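You operate a simulated robot arm through the tools that you are given. There is no shell and no other tool.

The job below is to be done with a simulated robot arm. You get a single attempt, and the scene is never put back.

## Task
Switch the grinder off, open its dial to COARSE and brush the coffee dust off its top.
Fine: switch off first; slider to 6 cups for room; purple brush back. Set down upright: purple brush. What is to be rubbed or washed off counts as gone when no trace of it is left.

The check looks at the end state, three seconds after you hand in, the way a careful person would. Anything else that was tipped, shoved, dropped, spilled or broken makes it a failure.

## Robot
A 7-joint arm with a three-finger gripper, fixed in place. Base frame: the origin is on the floor under the middle of its stand, x ahead of it, y to its left, z up. Units: mm, rad, N and s.
It reaches about 1342 mm from its shoulder. Its first joint turns from -2.897 to 2.897 rad. Payload 2.69 kg.
The TCP is the grasp point between the finger pads, 30 mm short of the fingertips. In the tool frame z runs along the fingers and y along their closing line. The gripper opens to 128 mm; its body begins 117 mm behind the TCP.
Orientation is told as [roll, pitch, yaw] about the base's x, y, z axes, in that order, counted from this pose: with the fingers straight down and closing along the base's y, the tool's x points along the base's -x, its y along +y and its z along -z.

## Interface
- The arm moves only by the tool send_rows. Its argument "targets" is a list of rows, each a list of 7 numbers: the turn, a rotation vector about the tool's x, y, z in units of 60 degrees (1.0 is 60 degrees), then the shift along the tool's x, y, z in units of 250 mm (1.0 is 250 mm), then the opening, from 0 (shut) to 1 (fully open). In form: [[rx, ry, rz, tx, ty, tz, claw], ...]. A call has 1 to 20 rows; each row is the pose to reach, as a shift and turn from the pose commanded when the call began, along the tool's axes at that moment. A call with a number of a shift or a turn outside -1 to 1 is refused whole. Each row takes 0.2 s and may step no farther than 50 mm and 0.15 rad from the row before; otherwise, or with a gripper value out of range, the whole call is refused. A pose out of reach is approached as far as the arm can. The call stops where the force on the tool passes 90 N (or 10 N more than at its start, if that is more) or the arm is blocked; 0.2 s more then pass. The fingers move at their own pace (about 127 mm/s each) and stop on an object; they squeeze with about 26 N. The grip force told is the motor's: it shows also when the fingers shut on nothing. Time passes only in rows, and 0.2 s behind the last, so rows that repeat a pose let the fingers close. It gives the time, the measured TCP pose, the force on the tool (base axes), the opening and the grip force at its end, in the units of the frame above (readings bear some noise), with the torque about the TCP (base axes, N m) and any sound that the robot's microphone picked up.
- Cameras (640 x 400 px; columns grow to the right, rows downward): "scene" is fixed at [50.1, -648.8, 1691.3]; the picture's right is [0.64, -0.77, 0.00], its down [-0.35, -0.30, -0.89] and it looks along [0.68, 0.57, -0.46] (base axes); focal length 340 px, centre (320, 200). "wrist" rides on the gripper at [58, 54, -131] in the tool frame; the picture's right is [-0.68, 0.74, 0.00], its down [-0.62, -0.56, -0.55] and it looks along [-0.40, -0.37, 0.84] (tool axes); focal length 234 px, centre (320, 200). There is no depth. A picture from a camera that has moved, and an enlarged one, comes with that camera's place and axes in the base frame and with its lens.
- snapshot(camera): a new picture of that camera. The clock stands still meanwhile.
- slide_trunk(by): moves the trunk up (or, below 0, down) by that many mm; the arm rides with it, the base frame stays. It gives what a move gives, with no picture.
- close_up(camera, box): a new picture of the part [left, top, right, bottom] of that camera's present view, enlarged. The clock stands still meanwhile.
- sign_off(): hands the job in; it is judged then, once.

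Places have to be worked out from the pictures, the camera data and where the tool is seen. Open the gripper and draw the arm clear of the work before you hand the job in, unless the task says otherwise.

The tools are called after ">>>" as a command line: name --pt "numbers of a row" for each row, then --argument value for the rest, lists and objects as JSON in quotes. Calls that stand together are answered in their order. send_rows: Moves the arm, as the interface text tells. Its arguments: {"type":"object","properties":{"targets":{"type":"array","items":{"type":"array","items":{"type":"number"}}}},"required":["targets"]} The other tools are called the same way: slide_trunk (by) moves the trunk up or down; snapshot (camera) takes a picture; close_up (camera, box) takes an enlarged picture of a part of a camera's view; sign_off () hands the job in.

At the start:

```text
time: 0.0
position: [584.6, 173.2, 1306.4]
tool_rot: [-0.001, 0.002, 0.001]
force: [-0.2, -0.4, 0.4]
moment: [-0.01, -0.01, -0.01]
gripper_width: 128.1
finger_force: 0.0
trunk travel left (down, up): [-150.0, 200.0]
```

scene: 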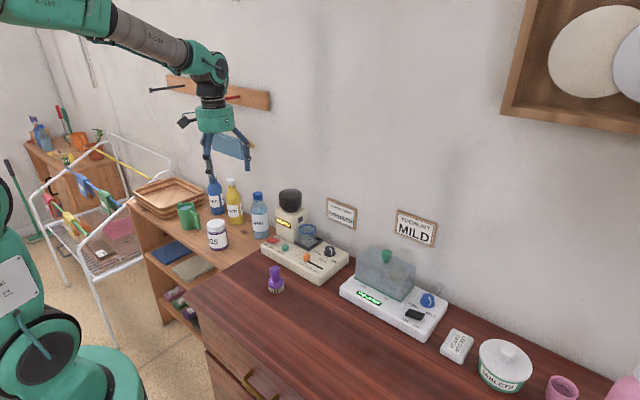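
wrist: 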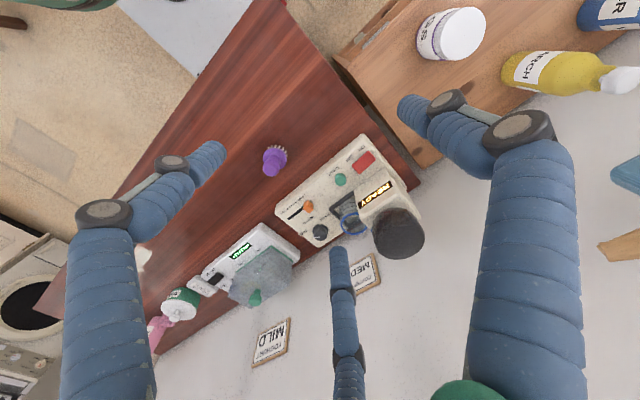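

I'll start by looking closely at the grinder area in both cameras.

>>> close_up --camera "scene" --box '[240, 170, 400, 300]'

>>> close_up --camera "wrist" --box '[240, 120, 440, 270]'

>>> close_up --camera "scene" --box '[330, 190, 470, 350]'

```text
3.08 times, centred on (320, 235) of scene
camera zoom: at [50.1, -648.8, 1691.3], right [0.64, -0.77, 0.0], down [-0.35, -0.3, -0.89], along [0.68, 0.57, -0.46], focal length 1046 px, centre (320, 92)
```

zoom: 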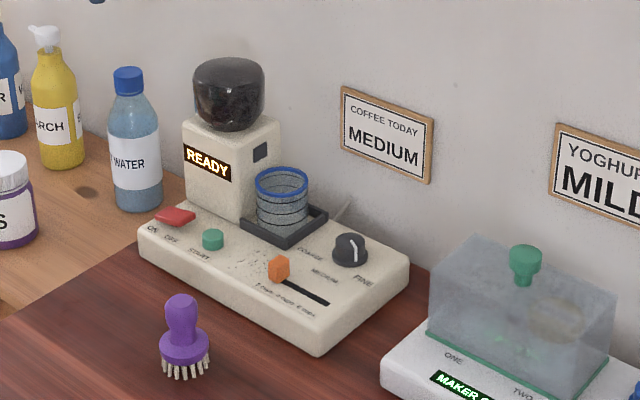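

```text
2.67 times, centred on (340, 195) of wrist
camera zoom: at [527.5, 227.5, 1436.7], right [0.68, 0.74, 0.0], down [0.62, -0.56, 0.55], along [0.4, -0.37, -0.84], focal length 624 px, centre (267, 213)
```

zoom: 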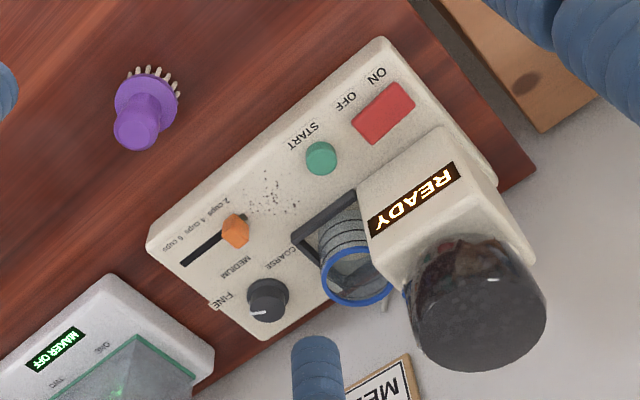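

```text
2.50 times, centred on (400, 270) of scene
camera zoom: at [50.1, -648.8, 1691.3], right [0.64, -0.77, 0.0], down [-0.35, -0.3, -0.89], along [0.68, 0.57, -0.46], focal length 850 px, centre (120, 25)
```

zoom: 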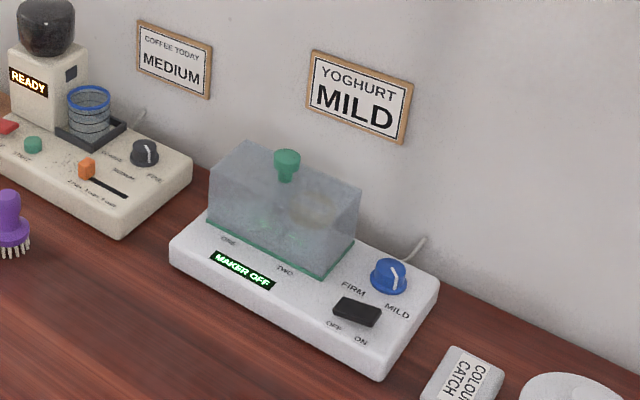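

The grinder panel triangulates to about z≈970 with START near (740, 93), and the brush near (612, 7) on a table at about z≈907. I'll lower the open gripper for a closer wrist view of the panel.

>>> send_rows --pt "0 0 0 -0.0554 -0.0432 0.1564 1" --pt "0 0 0 -0.1108 -0.0864 0.3128 1" --pt "0 0 0 -0.1662 -0.1296 0.4692 1" --pt "0 0 0 -0.2216 -0.1728 0.6256 1" --pt "0 0 0 -0.2216 -0.1728 0.6256 1"

>>> snapshot --camera "wrist"

>>> snapshot --camera "scene"

```text
time: 1.2
position: [640.4, 128.4, 1147.5]
tool_rot: [0.001, 0.001, 0.003]
force: [-0.4, -0.4, -1.2]
moment: [0.02, 0.07, 0.0]
gripper_width: 128.0
finger_force: 0.1
trunk travel left (down, up): [-150.0, 200.0]
```

```text
taken
camera wrist: at [583.9, 183.1, 1278.7], right [0.68, 0.74, 0.0], down [0.62, -0.56, 0.55], along [0.4, -0.37, -0.84], focal length 234 px, centre (320, 200)
```

wrist: 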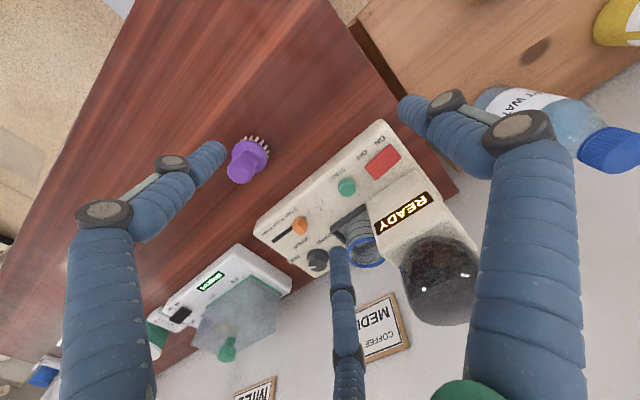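

```text
taken
```

scene: 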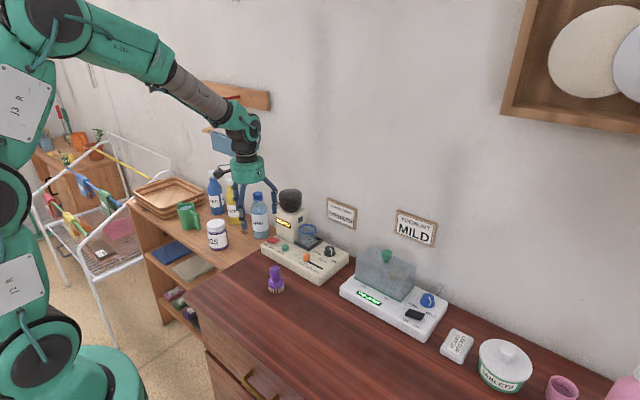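

Let me enlarge the panel in this closer wrist view to read the labels, the dust area and the control positions.

>>> close_up --camera "wrist" --box '[240, 110, 440, 280]'

>>> close_up --camera "wrist" --box '[320, 130, 420, 210]'

>>> close_up --camera "wrist" --box '[250, 195, 350, 275]'

>>> close_up --camera "scene" --box '[255, 230, 355, 295]'

```text
2.35 times, centred on (340, 195) of wrist
camera zoom: at [583.9, 183.1, 1278.7], right [0.68, 0.74, 0.0], down [0.62, -0.56, 0.55], along [0.4, -0.37, -0.84], focal length 551 px, centre (273, 212)
```

zoom: 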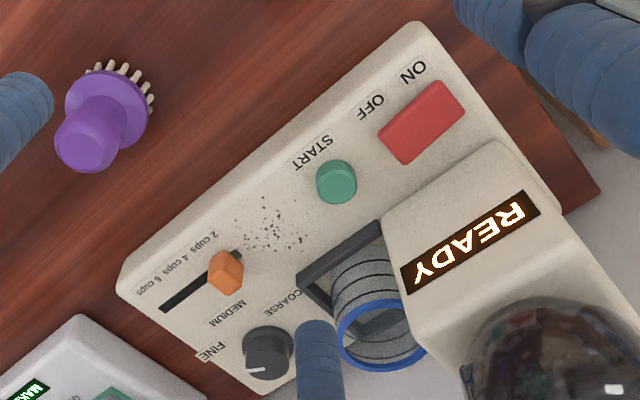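

```text
5.00 times, centred on (370, 170) of wrist
camera zoom: at [583.9, 183.1, 1278.7], right [0.68, 0.74, 0.0], down [0.62, -0.56, 0.55], along [0.4, -0.37, -0.84], focal length 1171 px, centre (70, 350)
```

zoom: 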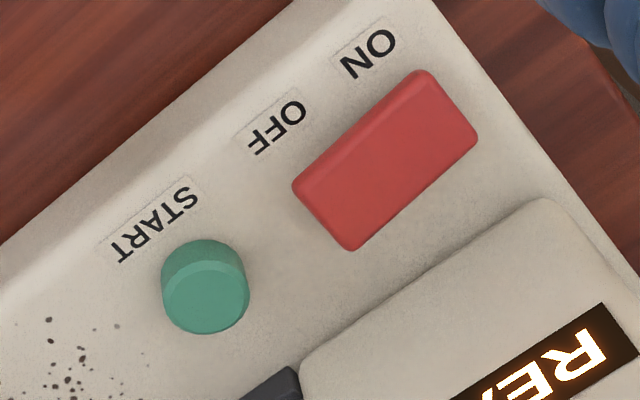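

```text
5.00 times, centred on (300, 235) of wrist
camera zoom: at [583.9, 183.1, 1278.7], right [0.68, 0.74, 0.0], down [0.62, -0.56, 0.55], along [0.4, -0.37, -0.84], focal length 1171 px, centre (420, 25)
```

zoom: 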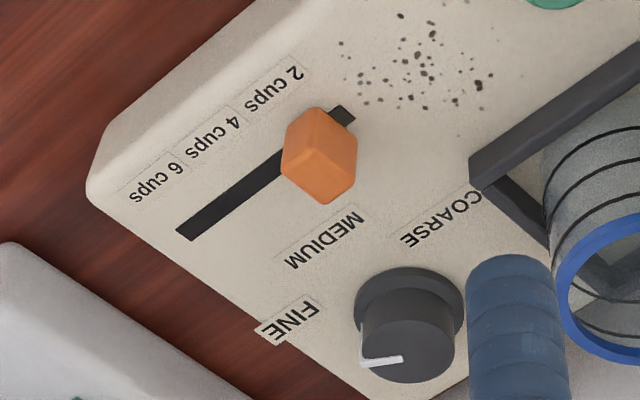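

```text
6.15 times, centred on (305, 262) of scene
camera zoom: at [50.1, -648.8, 1691.3], right [0.64, -0.77, 0.0], down [-0.35, -0.3, -0.89], along [0.68, 0.57, -0.46], focal length 2093 px, centre (412, -185)
```

zoom: 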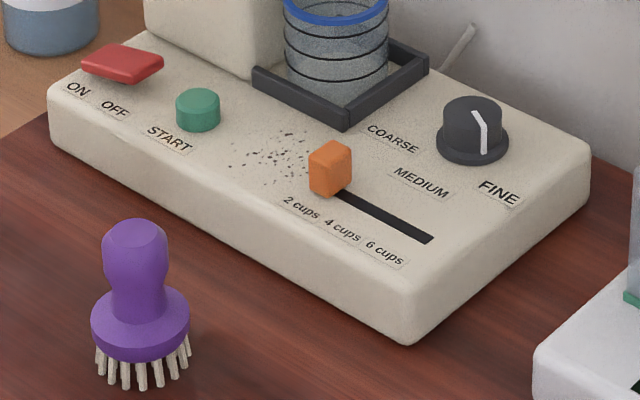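

The panel plane works out at z≈965, START is at (742, 92), the rocker at (745, 155) with the OFF end nearer −y, the knob at (827, −46) pointing to FINE, and the slot runs along y from +3 to −80 at x≈745. I'll close the gripper here to see how the fingertips meet, since I want to use them as a poker.

>>> send_rows --pt "0 0 0 0 0 0 0" --pt "0 0 0 0 0 0 0" --pt "0 0 0 0 0 0 0" --pt "0 0 0 0 0 0 0"

>>> snapshot --camera "wrist"

>>> close_up --camera "scene" --box '[200, 110, 330, 220]'

```text
time: 2.2
position: [639.5, 128.7, 1149.1]
tool_rot: [0.001, 0.0, 0.0]
force: [0.2, -0.6, -0.6]
moment: [-0.01, -0.01, -0.02]
gripper_width: 2.5
finger_force: 25.4
trunk travel left (down, up): [-150.0, 200.0]
```

```text
taken
camera wrist: at [582.9, 183.3, 1279.6], right [0.68, 0.74, 0.0], down [0.62, -0.56, 0.55], along [0.4, -0.37, -0.84], focal length 234 px, centre (320, 200)
```

wrist: 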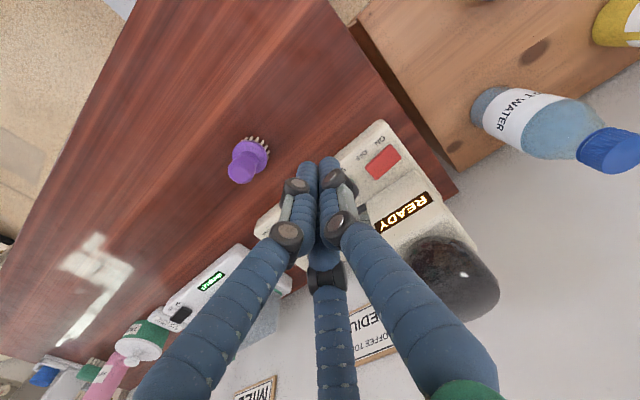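

```text
3.64 times, centred on (265, 165) of scene
camera zoom: at [50.1, -648.8, 1691.3], right [0.64, -0.77, 0.0], down [-0.35, -0.3, -0.89], along [0.68, 0.57, -0.46], focal length 1237 px, centre (520, 327)
```

zoom: 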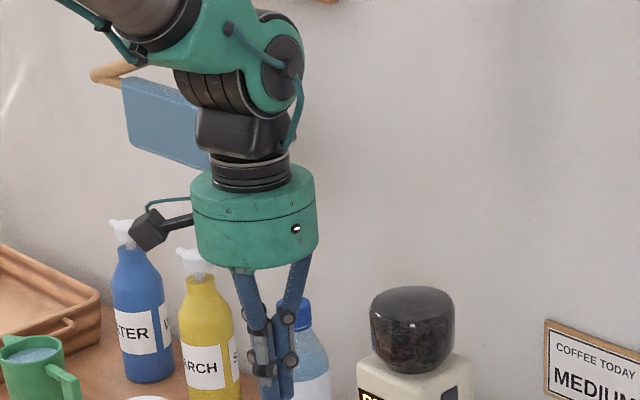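

Closed, the three fingers meet in a compact cluster at the TCP axis, so it works as a poker. I'll zoom on the rocker, slider and brush from both cameras to fix their heights.

>>> close_up --camera "scene" --box '[260, 228, 300, 253]'

>>> close_up --camera "wrist" --box '[340, 125, 420, 175]'

>>> close_up --camera "scene" --box '[290, 240, 346, 275]'

>>> close_up --camera "scene" --box '[256, 258, 304, 298]'

>>> close_up --camera "wrist" --box '[210, 120, 290, 200]'

```text
16.00 times, centred on (280, 240) of scene
camera zoom: at [50.1, -648.8, 1691.3], right [0.64, -0.77, 0.0], down [-0.35, -0.3, -0.89], along [0.68, 0.57, -0.46], focal length 5442 px, centre (960, -448)
```

zoom: 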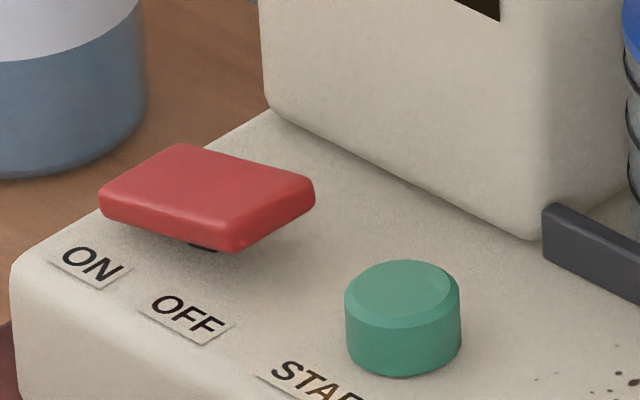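

```text
8.00 times, centred on (380, 150) of wrist
camera zoom: at [582.9, 183.3, 1279.6], right [0.68, 0.74, 0.0], down [0.62, -0.56, 0.55], along [0.4, -0.37, -0.84], focal length 1873 px, centre (-160, 600)
```

zoom: 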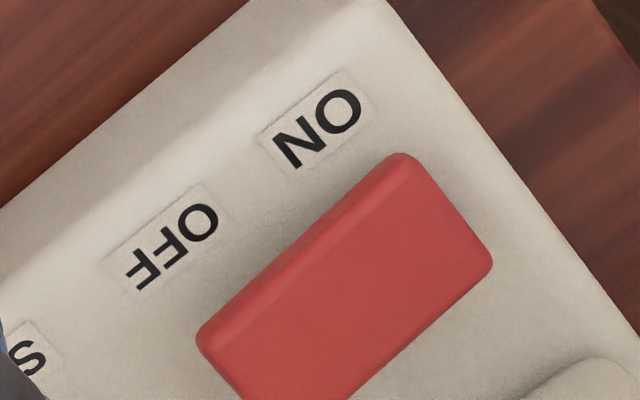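

```text
11.43 times, centred on (318, 258) of scene
camera zoom: at [50.1, -648.8, 1691.3], right [0.64, -0.77, 0.0], down [-0.35, -0.3, -0.89], along [0.68, 0.57, -0.46], focal length 3887 px, centre (343, -457)
```

zoom: 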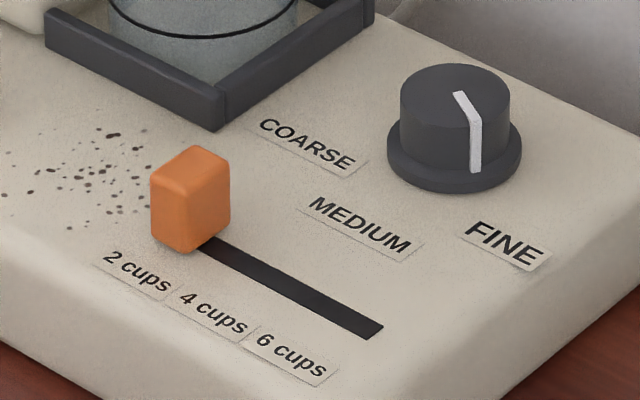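

```text
10.00 times, centred on (280, 278) of scene
camera zoom: at [50.1, -648.8, 1691.3], right [0.64, -0.77, 0.0], down [-0.35, -0.3, -0.89], along [0.68, 0.57, -0.46], focal length 3401 px, centre (720, -580)
```

zoom: 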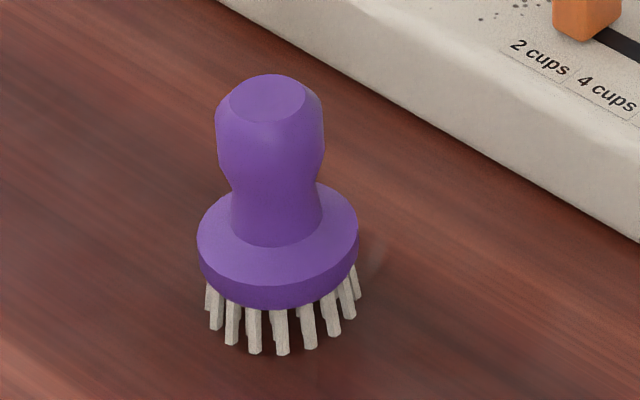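

```text
5.00 times, centred on (250, 160) of wrist
camera zoom: at [582.9, 183.3, 1279.6], right [0.68, 0.74, 0.0], down [0.62, -0.56, 0.55], along [0.4, -0.37, -0.84], focal length 1171 px, centre (670, 400)
```

zoom: 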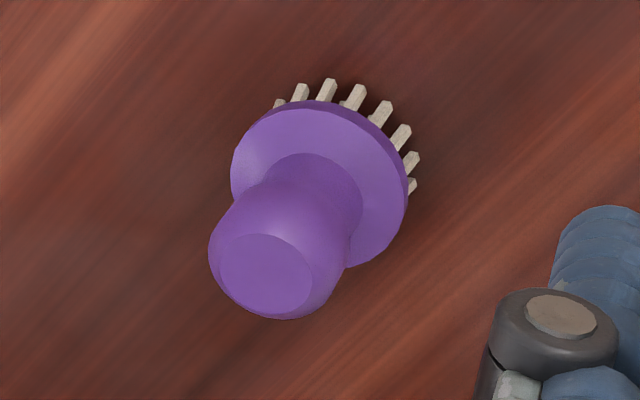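

The rocker plate spans y≈135–177 at x≈741, with the OFF end raised to z≈985 and the ON end at z≈977. I'll tilt the closed gripper 30° so its body stays clear of the hopper, and hover above the OFF half.

>>> send_rows --pt "0 -0.1 0 -0.0752 0.012 0.088 0" --pt "0 -0.2 0 -0.1504 0.024 0.176 0" --pt "0 -0.3 0 -0.2256 0.036 0.264 0" --pt "0 -0.4 0 -0.3008 0.048 0.352 0" --pt "0 -0.5 0 -0.376 0.06 0.44 0" --pt "0 -0.5 0 -0.376 0.06 0.44 0"

>>> close_up --camera "scene" --box '[240, 190, 320, 260]'

>>> snapshot --camera "wrist"

```text
time: 3.6
position: [734.6, 146.5, 1040.0]
tool_rot: [0.0, -0.523, 0.0]
force: [1.0, -0.2, -0.8]
moment: [0.03, 0.0, 0.01]
gripper_width: 2.3
finger_force: 26.0
trunk travel left (down, up): [-150.0, 200.0]
```

```text
5.71 times, centred on (280, 225) of scene
camera zoom: at [50.1, -648.8, 1691.3], right [0.64, -0.77, 0.0], down [-0.35, -0.3, -0.89], along [0.68, 0.57, -0.46], focal length 1943 px, centre (549, 57)
```

zoom: 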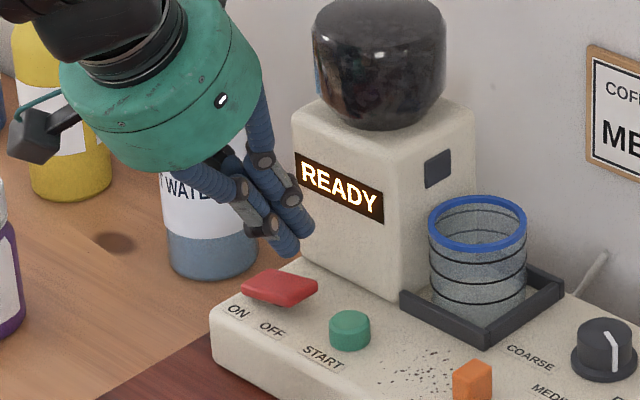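

```text
taken
camera wrist: at [619.8, 200.8, 1123.2], right [0.58, 0.74, 0.34], down [0.26, -0.57, 0.78], along [0.77, -0.37, -0.52], focal length 234 px, centre (320, 200)
```

wrist: 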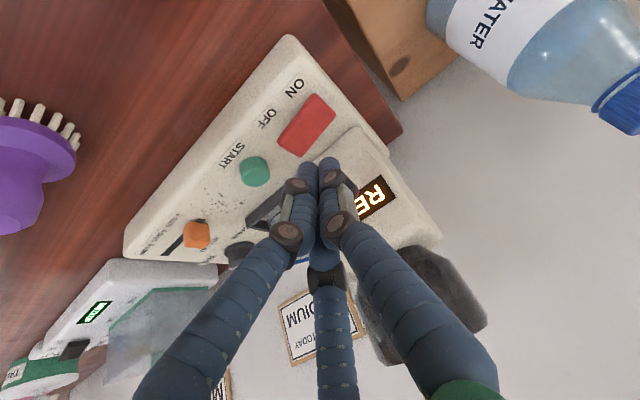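

The fingertips project right where computed, about 25 mm above the rocker's OFF half. I'll press down in small steps.

>>> send_rows --pt "0 0 0 0.03 0 0.05196 0" --pt "0 0 0 0.044 0 0.0762 0" --pt "0 0 0 0.05 0 0.0866 0" --pt "0 0 0 0.056 0 0.097 0" --pt "0 0 0 0.062 0 0.1074 0"

>>> close_up --camera "scene" --box '[250, 205, 314, 255]'

```text
time: 4.8
position: [735.7, 144.7, 1011.1]
tool_rot: [0.0, -0.526, 0.001]
force: [-5.1, -0.4, 10.8]
moment: [-0.04, 0.13, 0.03]
gripper_width: 2.2
finger_force: 25.7
trunk travel left (down, up): [-150.0, 200.0]
```

```text
8.00 times, centred on (282, 230) of scene
camera zoom: at [50.1, -648.8, 1691.3], right [0.64, -0.77, 0.0], down [-0.35, -0.3, -0.89], along [0.68, 0.57, -0.46], focal length 2721 px, centre (624, -40)
```

zoom: 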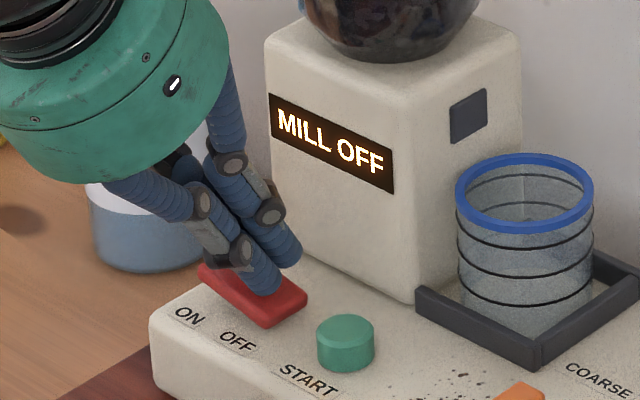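

The display now reads MILL OFF. I'll retract straight up and check that the rocker stays there.

>>> send_rows --pt "0 0 0 0.003 0 0.0052 0" --pt "0 0 0 -0.03 0 -0.052 0" --pt "0 0 0 -0.1 0 -0.1732 0" --pt "0 0 0 -0.18 0 -0.3118 0" --pt "0 0 0 -0.18 0 -0.3118 0"

>>> close_up --camera "scene" --box '[250, 205, 314, 255]'

>>> close_up --camera "scene" --box '[284, 244, 324, 269]'

```text
time: 6.0
position: [731.4, 145.6, 1098.5]
tool_rot: [0.0, -0.525, 0.001]
force: [0.2, 0.4, 0.2]
moment: [-0.01, -0.02, -0.03]
gripper_width: 2.3
finger_force: 26.0
trunk travel left (down, up): [-150.0, 200.0]
```

```text
8.00 times, centred on (282, 230) of scene
camera zoom: at [50.1, -648.8, 1691.3], right [0.64, -0.77, 0.0], down [-0.35, -0.3, -0.89], along [0.68, 0.57, -0.46], focal length 2721 px, centre (624, -40)
```

zoom: 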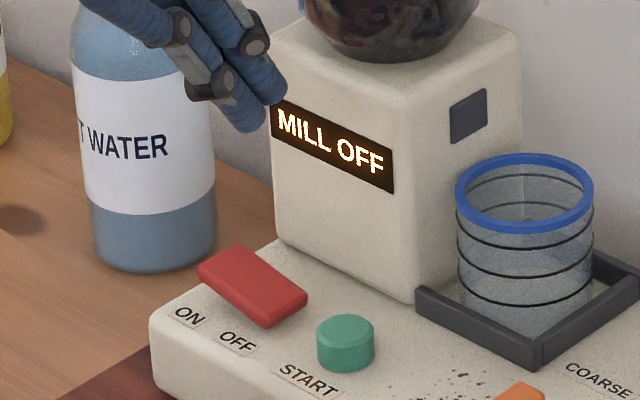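

```text
16.00 times, centred on (304, 256) of scene
camera zoom: at [50.1, -648.8, 1691.3], right [0.64, -0.77, 0.0], down [-0.35, -0.3, -0.89], along [0.68, 0.57, -0.46], focal length 5442 px, centre (576, -704)
```

zoom: 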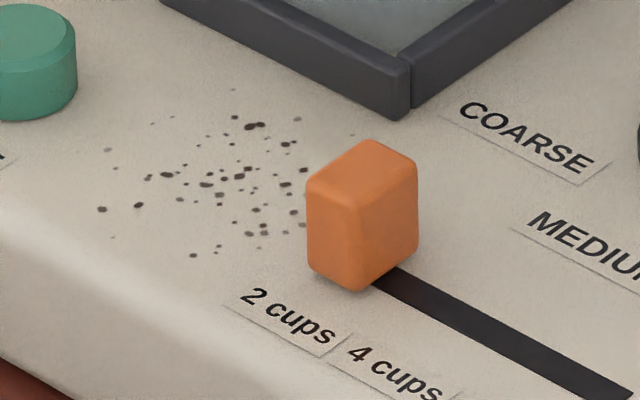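

The rocker holds at OFF. Next is the slider: it's a block at about x 736–754, y −14…0, top z≈988. I'll go upright and bring the closed fingers over the +y side of it.

>>> send_rows --pt "0 0.1 0 0.008 -0.084 0.0314 0" --pt "0 0.2 0 0.016 -0.168 0.0628 0" --pt "0 0.3 0 0.024 -0.252 0.0942 0" --pt "0 0.4 0 0.032 -0.336 0.1256 0" --pt "0 0.5 0 0.04 -0.42 0.157 0" --pt "0 0.5 0 0.04 -0.42 0.157 0"

>>> close_up --camera "scene" --box '[270, 190, 350, 270]'

>>> snapshot --camera "wrist"

```text
time: 7.4
position: [745.0, 39.1, 1059.8]
tool_rot: [0.001, 0.001, 0.002]
force: [1.1, -1.0, -0.2]
moment: [0.01, 0.02, 0.0]
gripper_width: 1.9
finger_force: 26.2
trunk travel left (down, up): [-150.0, 200.0]
```

```text
5.00 times, centred on (310, 230) of scene
camera zoom: at [50.1, -648.8, 1691.3], right [0.64, -0.77, 0.0], down [-0.35, -0.3, -0.89], along [0.68, 0.57, -0.46], focal length 1700 px, centre (370, 50)
```

zoom: 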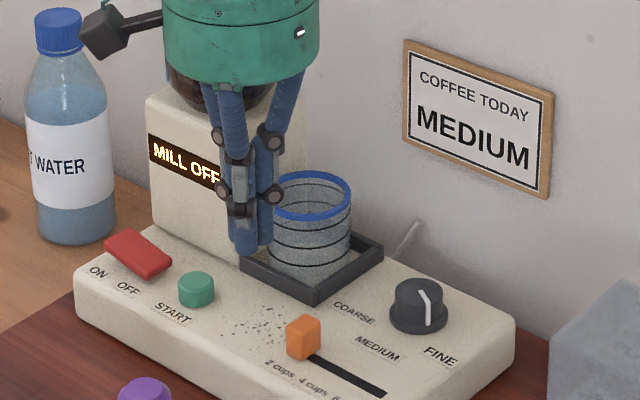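

```text
taken
camera wrist: at [688.1, 93.4, 1190.2], right [0.68, 0.74, 0.0], down [0.62, -0.57, 0.55], along [0.4, -0.37, -0.84], focal length 234 px, centre (320, 200)
```

wrist: 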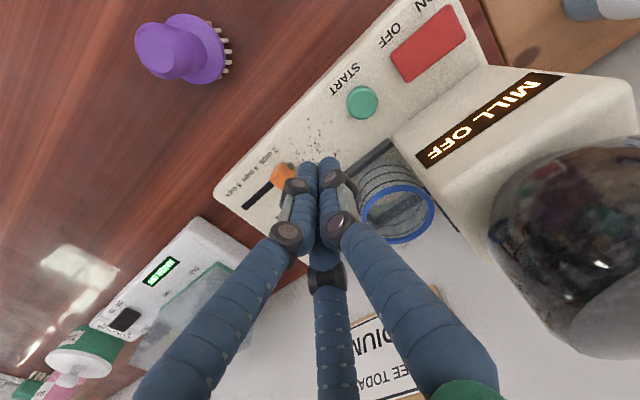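

The tips are over the clear area between START and the slider. I'll lower to about 7 mm above the panel and push the slider toward −y, stopping short of the end to check.

>>> send_rows --pt "0 0 0 0 0 0.116 0" --pt "0 0 0 0 0 0.228 0" --pt "0 0 0 0 -0.04 0.228 0" --pt "0 0 0 0 -0.08 0.228 0" --pt "0 0 0 0 -0.12 0.228 0" --pt "0 0 0 0 -0.16 0.228 0" --pt "0 0 0 0 -0.2 0.228 0" --pt "0 0 0 0 -0.24 0.228 0" --pt "0 0 0 0 -0.28 0.228 0"

>>> close_up --camera "scene" --box '[270, 210, 350, 280]'

```text
time: 9.4
position: [745.2, -31.5, 1004.3]
tool_rot: [0.0, 0.002, 0.001]
force: [0.6, 0.3, 0.4]
moment: [-0.01, -0.01, -0.02]
gripper_width: 2.1
finger_force: 26.2
trunk travel left (down, up): [-150.0, 200.0]
```

```text
5.71 times, centred on (310, 245) of scene
camera zoom: at [50.1, -648.8, 1691.3], right [0.64, -0.77, 0.0], down [-0.35, -0.3, -0.89], along [0.68, 0.57, -0.46], focal length 1943 px, centre (377, -57)
```

zoom: 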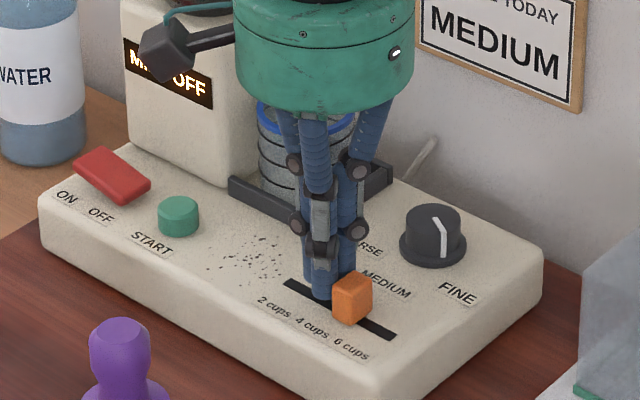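

The slider follows; it's now centred at about y≈−47, near 4 cups. The 6-cups position should be at y≈−69, so I'll push about 23 mm more.

>>> send_rows --pt "0 0 0 0 -0.03 0 0" --pt "0 0 0 0 -0.06 0 0" --pt "0 0 0 0 -0.08 0 0" --pt "0 0 0 0 -0.092 0 0" --pt "0 0 0 0 -0.092 0 0"

>>> close_up --camera "scene" --box '[290, 240, 346, 275]'

```text
time: 10.6
position: [744.0, -52.8, 1003.7]
tool_rot: [0.001, 0.002, 0.002]
force: [0.8, 23.3, -3.1]
moment: [0.42, 0.0, -0.02]
gripper_width: 2.0
finger_force: 26.0
trunk travel left (down, up): [-150.0, 200.0]
```

```text
11.43 times, centred on (318, 258) of scene
camera zoom: at [50.1, -648.8, 1691.3], right [0.64, -0.77, 0.0], down [-0.35, -0.3, -0.89], along [0.68, 0.57, -0.46], focal length 3887 px, centre (343, -457)
```

zoom: 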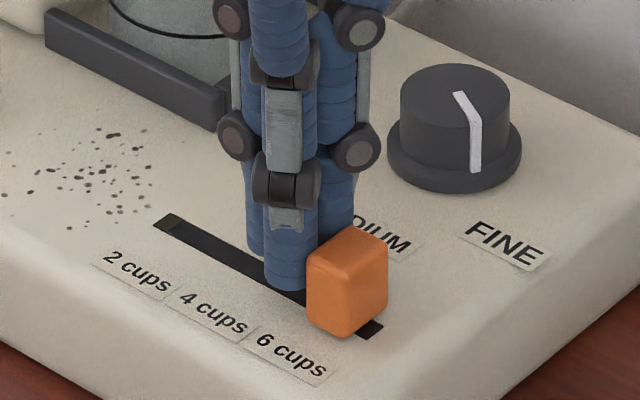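

The reaction of 23 N in +y shows the slider is against its 6-cups end. I'll back off, rise, and go above the knob (about 825.5, −46) with the hand yawed +60° and half open, ready for the turn toward COARSE.

>>> send_rows --pt "0 0 0 0 0.04 0 0" --pt "0 0 0 0 0.04 -0.12 0" --pt "0 0 0 0 0.04 -0.24 0" --pt "0 0 -0.125 -0.08 0.036 -0.24 0" --pt "0 0 -0.25 -0.16 0.032 -0.24 0" --pt "0 0 -0.375 -0.24 0.03 -0.24 0" --pt "0 0 -0.5 -0.322 0.0288 -0.24 0.5" --pt "0 0 -0.625 -0.322 0.0288 -0.24 0.5" --pt "0 0 -0.75 -0.322 0.0288 -0.24 0.5" --pt "0 0 -0.875 -0.322 0.0288 -0.24 0.5" --pt "0 0 -1 -0.322 0.0288 -0.24 0.5" --pt "0 0 -1 -0.322 0.0288 -0.24 0.5"

>>> close_up --camera "scene" --box '[280, 180, 360, 270]'

>>> snapshot --camera "wrist"

```text
time: 13.2
position: [825.6, -46.3, 1063.4]
tool_rot: [0.0, 0.001, 1.049]
force: [0.0, 0.0, 0.2]
moment: [-0.01, -0.01, 0.02]
gripper_width: 63.9
finger_force: 0.0
trunk travel left (down, up): [-150.0, 200.0]
```

```text
4.44 times, centred on (320, 225) of scene
camera zoom: at [50.1, -648.8, 1691.3], right [0.64, -0.77, 0.0], down [-0.35, -0.3, -0.89], along [0.68, 0.57, -0.46], focal length 1512 px, centre (320, 89)
```

zoom: 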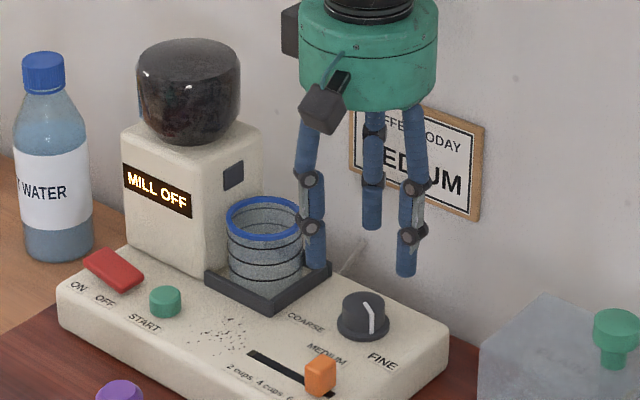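

```text
taken
camera wrist: at [751.6, -69.3, 1193.7], right [-0.3, 0.95, 0.0], down [0.8, 0.25, 0.55], along [0.52, 0.17, -0.84], focal length 234 px, centre (320, 200)
```

wrist: 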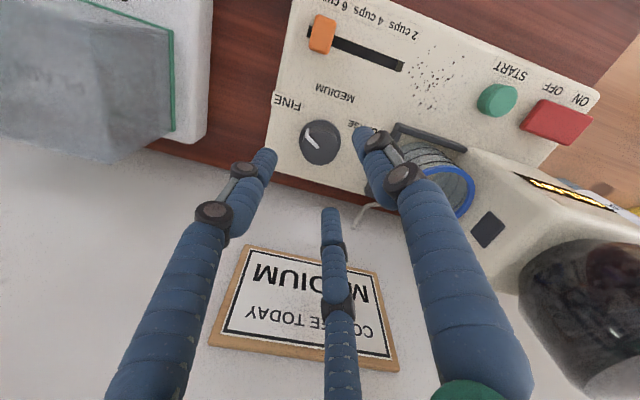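

The hand centred over the knob with fingers at azimuths that clear the jar. I'll lower the fingertips to about z≈974, around the knob cap, and check before closing.

>>> send_rows --pt "0 0 0 0 0 0.08 0.5" --pt "0 0 0 0 0 0.16 0.5" --pt "0 0 0 0 0 0.21 0.5" --pt "0 0 0 0 0 0.236 0.5" --pt "0 0 0 0 0 0.236 0.5"

>>> close_up --camera "scene" --box '[290, 210, 354, 270]'

>>> close_up --camera "wrist" --box '[220, 60, 440, 240]'

```text
time: 14.4
position: [826.5, -45.4, 1004.5]
tool_rot: [-0.001, 0.0, 1.051]
force: [0.4, -0.2, -0.6]
moment: [-0.01, -0.01, 0.0]
gripper_width: 64.0
finger_force: 0.0
trunk travel left (down, up): [-150.0, 200.0]
```

```text
6.67 times, centred on (322, 240) of scene
camera zoom: at [50.1, -648.8, 1691.3], right [0.64, -0.77, 0.0], down [-0.35, -0.3, -0.89], along [0.68, 0.57, -0.46], focal length 2267 px, centre (307, -67)
```

zoom: 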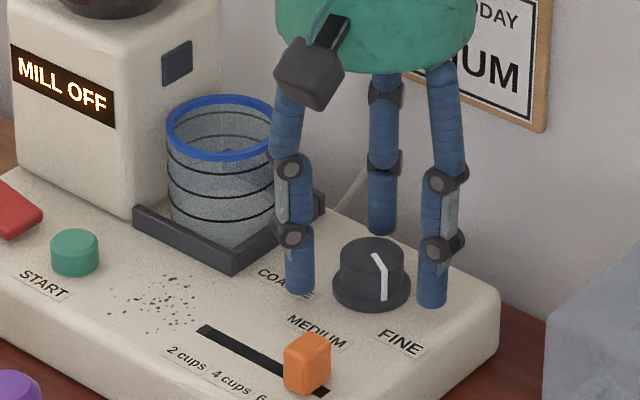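

```text
2.22 times, centred on (330, 150) of wrist
camera zoom: at [752.2, -68.1, 1135.1], right [-0.3, 0.95, 0.0], down [0.8, 0.25, 0.55], along [0.52, 0.16, -0.84], focal length 520 px, centre (298, 311)
```

zoom: 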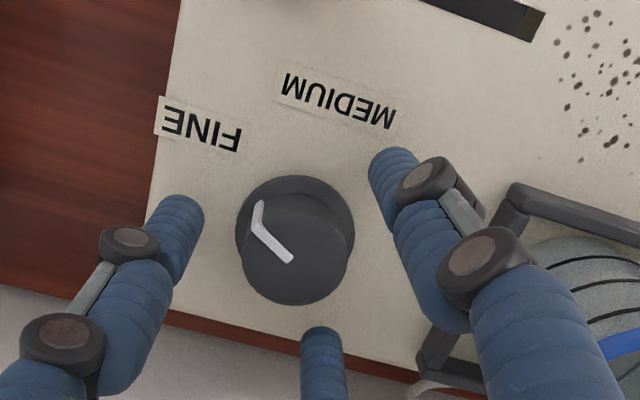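

The knob sits in the middle of the three fingers with clearance to the tray. I'll close on it.

>>> send_rows --pt "0 0 0 0 0 0 0.3" --pt "0 0 0 0 0 0 0.0" --pt "0 0 0 0 0 0 0.0" --pt "0 0 0 0 0 0 0.0"

>>> close_up --camera "scene" --box '[300, 220, 350, 260]'

>>> close_up --camera "wrist" --box '[220, 60, 440, 240]'

```text
time: 15.4
position: [825.1, -46.0, 1004.5]
tool_rot: [0.003, 0.0, 1.047]
force: [-9.6, -13.3, 0.3]
moment: [-0.47, 0.43, -0.01]
gripper_width: 32.6
finger_force: 45.0
trunk travel left (down, up): [-150.0, 200.0]
```

```text
10.00 times, centred on (325, 240) of scene
camera zoom: at [50.1, -648.8, 1691.3], right [0.64, -0.77, 0.0], down [-0.35, -0.3, -0.89], along [0.68, 0.57, -0.46], focal length 3401 px, centre (270, -200)
```

zoom: 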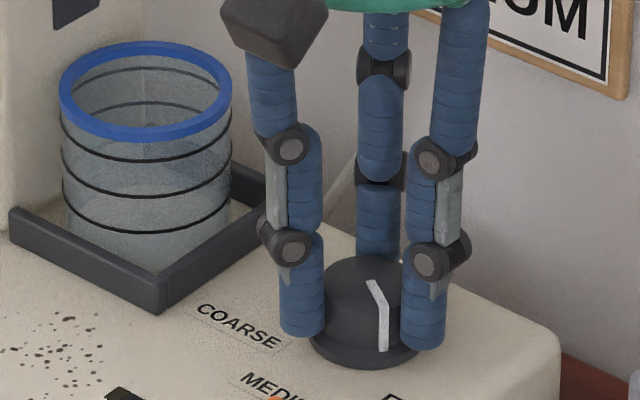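

```text
2.22 times, centred on (330, 150) of wrist
camera zoom: at [751.3, -69.2, 1135.1], right [-0.3, 0.95, 0.0], down [0.8, 0.25, 0.55], along [0.52, 0.16, -0.84], focal length 520 px, centre (298, 311)
```

zoom: 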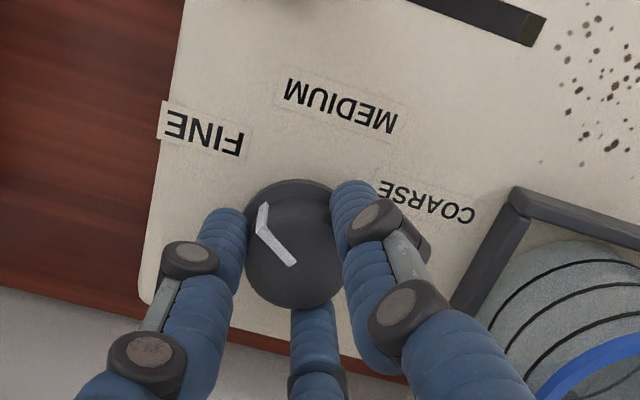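

Gripped (32.6 mm), with a small side force suggesting the knob axis is about 1 mm toward −x/−y. I'll correct that and turn clockwise (seen from above) the first 60°.

>>> send_rows --pt "0 0 0 0.005 0 0 0" --pt "0 0 0.125 0.005 0 0 0" --pt "0 0 0.25 0.005 0 0 0" --pt "0 0 0.375 0.005 0 0 0" --pt "0 0 0.5 0.005 0 0 0" --pt "0 0 0.625 0.005 0 0 0" --pt "0 0 0.75 0.005 0 0 0" --pt "0 0 0.875 0.005 0 0 0" --pt "0 0 1 0.005 0 0 0" --pt "0 0 1 0.005 0 0 0"

>>> close_up --camera "scene" --box '[300, 220, 350, 260]'

>>> snapshot --camera "wrist"

```text
time: 17.6
position: [825.0, -47.4, 1004.7]
tool_rot: [-0.001, 0.001, 0.0]
force: [5.4, 9.1, 3.2]
moment: [0.29, -0.17, 0.01]
gripper_width: 32.9
finger_force: 45.0
trunk travel left (down, up): [-150.0, 200.0]
```

```text
10.00 times, centred on (325, 240) of scene
camera zoom: at [50.1, -648.8, 1691.3], right [0.64, -0.77, 0.0], down [-0.35, -0.3, -0.89], along [0.68, 0.57, -0.46], focal length 3401 px, centre (270, -200)
```

zoom: 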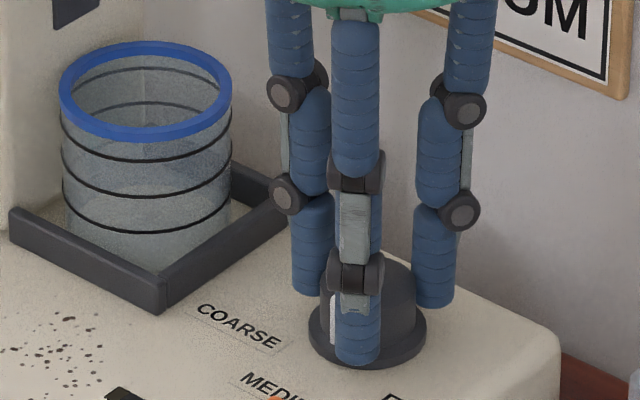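

```text
taken
camera wrist: at [768.4, 8.3, 1135.0], right [0.68, 0.74, 0.0], down [0.62, -0.57, 0.55], along [0.4, -0.37, -0.84], focal length 234 px, centre (320, 200)
```

wrist: 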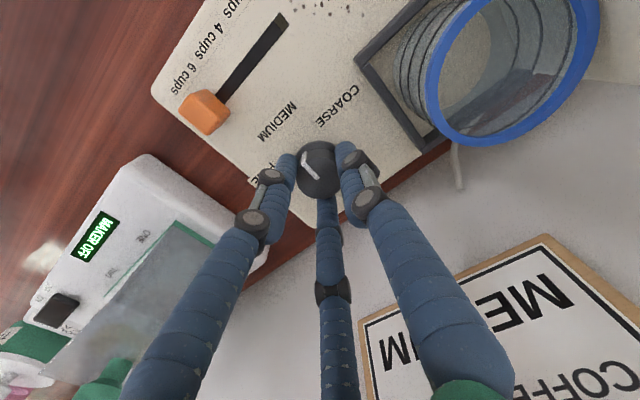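

The pointer turned with the hand and now faces MEDIUM. I'll turn the second 60°.

>>> send_rows --pt "0 0 0.125 -0.001 0.002 0 0" --pt "0 0 0.25 -0.001 0.002 0 0" --pt "0 0 0.375 -0.001 0.002 0 0" --pt "0 0 0.5 -0.001 0.002 0 0" --pt "0 0 0.625 -0.001 0.002 0 0" --pt "0 0 0.75 -0.001 0.002 0 0" --pt "0 0 0.875 -0.001 0.002 0 0" --pt "0 0 1 -0.001 0.002 0 0" --pt "0 0 1 -0.001 0.002 0 0"

>>> close_up --camera "scene" --box '[300, 220, 350, 260]'

>>> close_up --camera "wrist" --box '[220, 60, 440, 240]'

```text
time: 19.6
position: [825.6, -47.4, 1004.5]
tool_rot: [0.001, 0.0, -1.046]
force: [5.9, -1.9, 11.0]
moment: [-0.16, -0.19, 0.71]
gripper_width: 33.1
finger_force: 44.6
trunk travel left (down, up): [-150.0, 200.0]
```

```text
10.00 times, centred on (325, 240) of scene
camera zoom: at [50.1, -648.8, 1691.3], right [0.64, -0.77, 0.0], down [-0.35, -0.3, -0.89], along [0.68, 0.57, -0.46], focal length 3401 px, centre (270, -200)
```

zoom: 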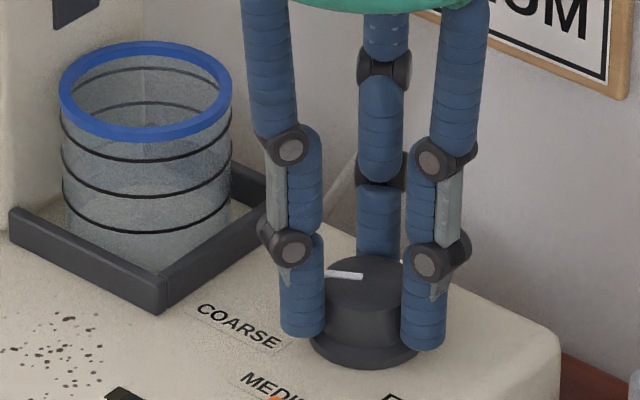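

```text
2.22 times, centred on (330, 150) of wrist
camera zoom: at [844.1, 32.0, 1134.8], right [0.98, -0.22, 0.0], down [-0.18, -0.82, 0.55], along [-0.12, -0.54, -0.84], focal length 520 px, centre (298, 311)
```

zoom: 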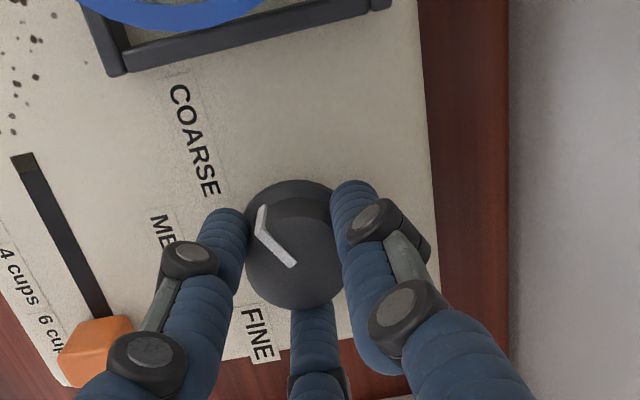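

A resisting torque of 0.7 N·m appeared at the end of the turn, so the dial is against its COARSE stop. I'll open, rise straight up and check the pointer.

>>> send_rows --pt "0 0 0 0 0 0 0.5" --pt "0 0 0 0 0 0 0.5" --pt "0 0 0 0 0 0 0.5" --pt "0 0 0 0 0 -0.12 0.5" --pt "0 0 0 0 0 -0.28 0.5" --pt "0 0 0 0 0 -0.44 0.5" --pt "0 0 0 0 0 -0.44 0.5"

>>> close_up --camera "scene" --box '[290, 240, 346, 275]'

>>> snapshot --camera "wrist"

```text
time: 21.2
position: [824.1, -47.0, 1113.1]
tool_rot: [0.001, -0.001, -1.048]
force: [-0.4, -0.7, 1.2]
moment: [0.01, -0.06, 0.0]
gripper_width: 64.0
finger_force: 0.1
trunk travel left (down, up): [-150.0, 200.0]
```

```text
11.43 times, centred on (318, 258) of scene
camera zoom: at [50.1, -648.8, 1691.3], right [0.64, -0.77, 0.0], down [-0.35, -0.3, -0.89], along [0.68, 0.57, -0.46], focal length 3887 px, centre (343, -457)
```

zoom: 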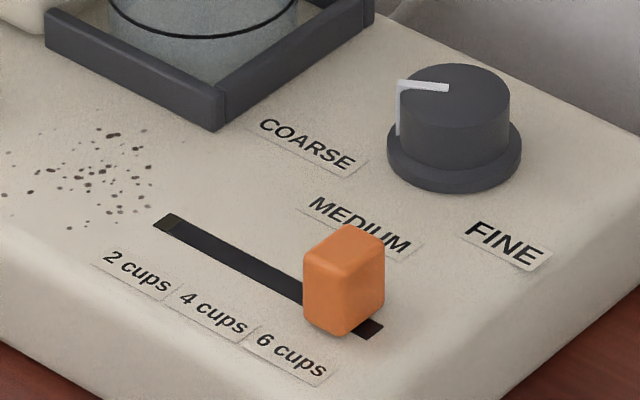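

```text
taken
camera wrist: at [843.2, 32.0, 1243.7], right [0.98, -0.22, 0.0], down [-0.18, -0.82, 0.55], along [-0.12, -0.54, -0.84], focal length 234 px, centre (320, 200)
```

wrist: 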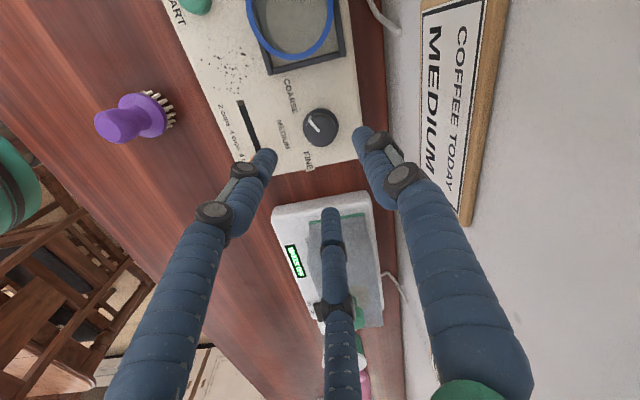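

The pointer now reads about 61° left, on COARSE, and the slider is at 6 cups (y≈−68.5). Now the brush: it triangulates to (615, 10) with its top at z≈1004. I'll move above it and straighten the yaw, partly open.

>>> send_rows --pt "0 0 -0.125 0.077 -0.0768 0 0.6" --pt "0 0 -0.25 0.154 -0.1537 0 0.6" --pt "0 0 -0.375 0.2309 -0.2305 0 0.6" --pt "0 0 -0.5 0.3078 -0.3074 0 0.6" --pt "0 0 -0.625 0.3848 -0.3842 0 0.6" --pt "0 0 -0.75 0.4617 -0.4611 0 0.6" --pt "0 0 -0.875 0.5387 -0.538 0 0.6" --pt "0 0 -1 0.6156 -0.6148 0 0.6" --pt "0 0 -1 0.6156 -0.6148 0 0.6"

>>> snapshot --camera "wrist"

>>> close_up --camera "scene" --box '[240, 190, 340, 300]'

>>> close_up --camera "scene" --box '[280, 240, 328, 270]'

```text
time: 23.2
position: [614.0, 9.2, 1116.1]
tool_rot: [0.001, 0.0, -0.001]
force: [-0.4, -0.3, 0.3]
moment: [-0.02, -0.04, 0.03]
gripper_width: 76.6
finger_force: 0.0
trunk travel left (down, up): [-150.0, 200.0]
```

```text
taken
camera wrist: at [557.7, 64.1, 1246.6], right [0.67, 0.74, 0.0], down [0.62, -0.56, 0.55], along [0.41, -0.37, -0.84], focal length 234 px, centre (320, 200)
```

wrist: 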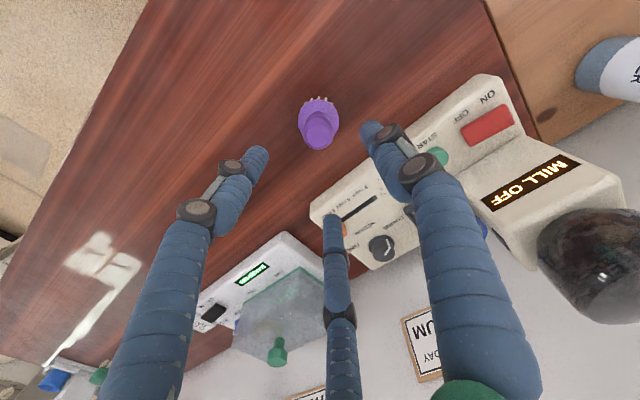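

```text
3.64 times, centred on (290, 245) of scene
camera zoom: at [50.1, -648.8, 1691.3], right [0.64, -0.77, 0.0], down [-0.35, -0.3, -0.89], along [0.68, 0.57, -0.46], focal length 1237 px, centre (429, 36)
```

zoom: 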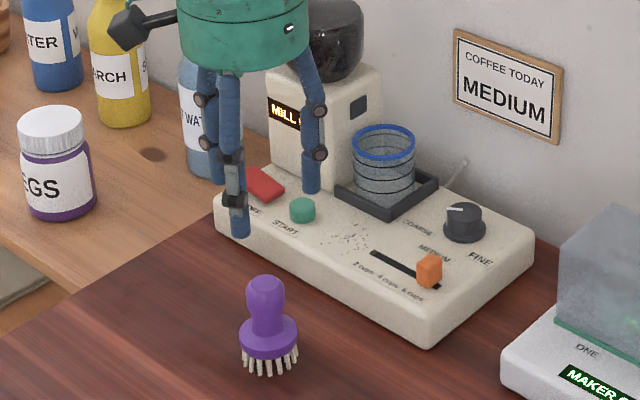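

```text
13.33 times, centred on (304, 255) of scene
camera zoom: at [50.1, -648.8, 1691.3], right [0.64, -0.77, 0.0], down [-0.35, -0.3, -0.89], along [0.68, 0.57, -0.46], focal length 4535 px, centre (533, -533)
```

zoom: 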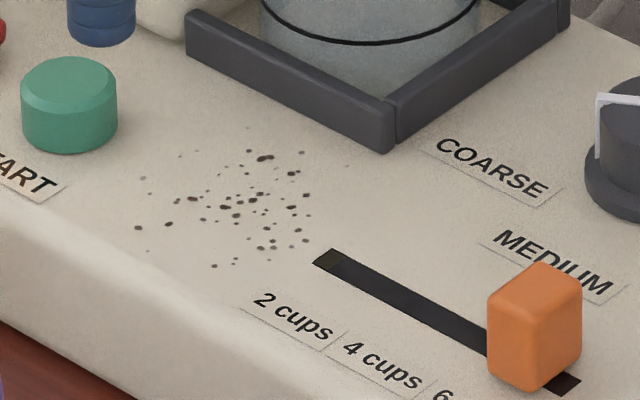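

The brush top appears within a few pixels of where the tool axis points (320, 135), so I'm aligned. I'll descend around the handle, keeping fingertips above the brush's disc.

>>> send_rows --pt "0 0 0 0 0 0.14 0.6" --pt "0 0 0 0 0 0.28 0.6" --pt "0 0 0 0 0 0.42 0.6" --pt "0 0 0 0 0 0.48 0.6" --pt "0 0 0 0 0 0.52 0.6" --pt "0 0 0 0 0 0.52 0.6"

>>> close_up --camera "scene" --box '[248, 230, 312, 300]'

>>> close_up --camera "wrist" --box '[220, 60, 440, 240]'

```text
time: 24.6
position: [614.7, 9.4, 984.5]
tool_rot: [0.0, 0.001, 0.002]
force: [0.1, 0.1, 0.0]
moment: [-0.01, -0.01, -0.04]
gripper_width: 76.7
finger_force: 0.0
trunk travel left (down, up): [-150.0, 200.0]
```

```text
5.71 times, centred on (280, 265) of scene
camera zoom: at [50.1, -648.8, 1691.3], right [0.64, -0.77, 0.0], down [-0.35, -0.3, -0.89], along [0.68, 0.57, -0.46], focal length 1943 px, centre (549, -171)
```

zoom: 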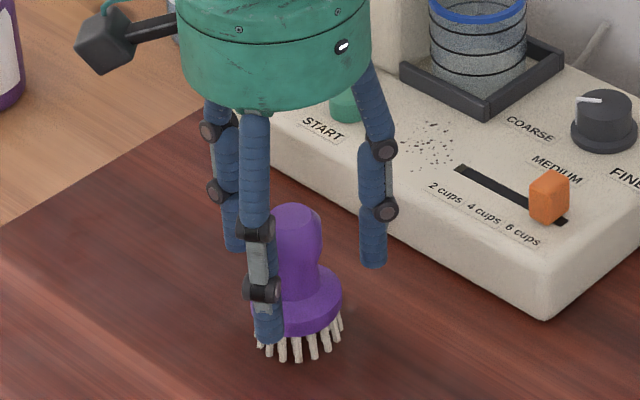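

```text
2.22 times, centred on (330, 150) of wrist
camera zoom: at [558.4, 64.7, 1114.4], right [0.68, 0.74, 0.0], down [0.62, -0.56, 0.55], along [0.4, -0.37, -0.84], focal length 520 px, centre (298, 311)
```

zoom: 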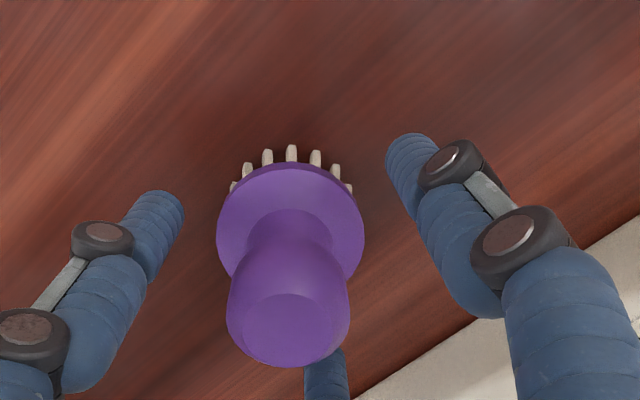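

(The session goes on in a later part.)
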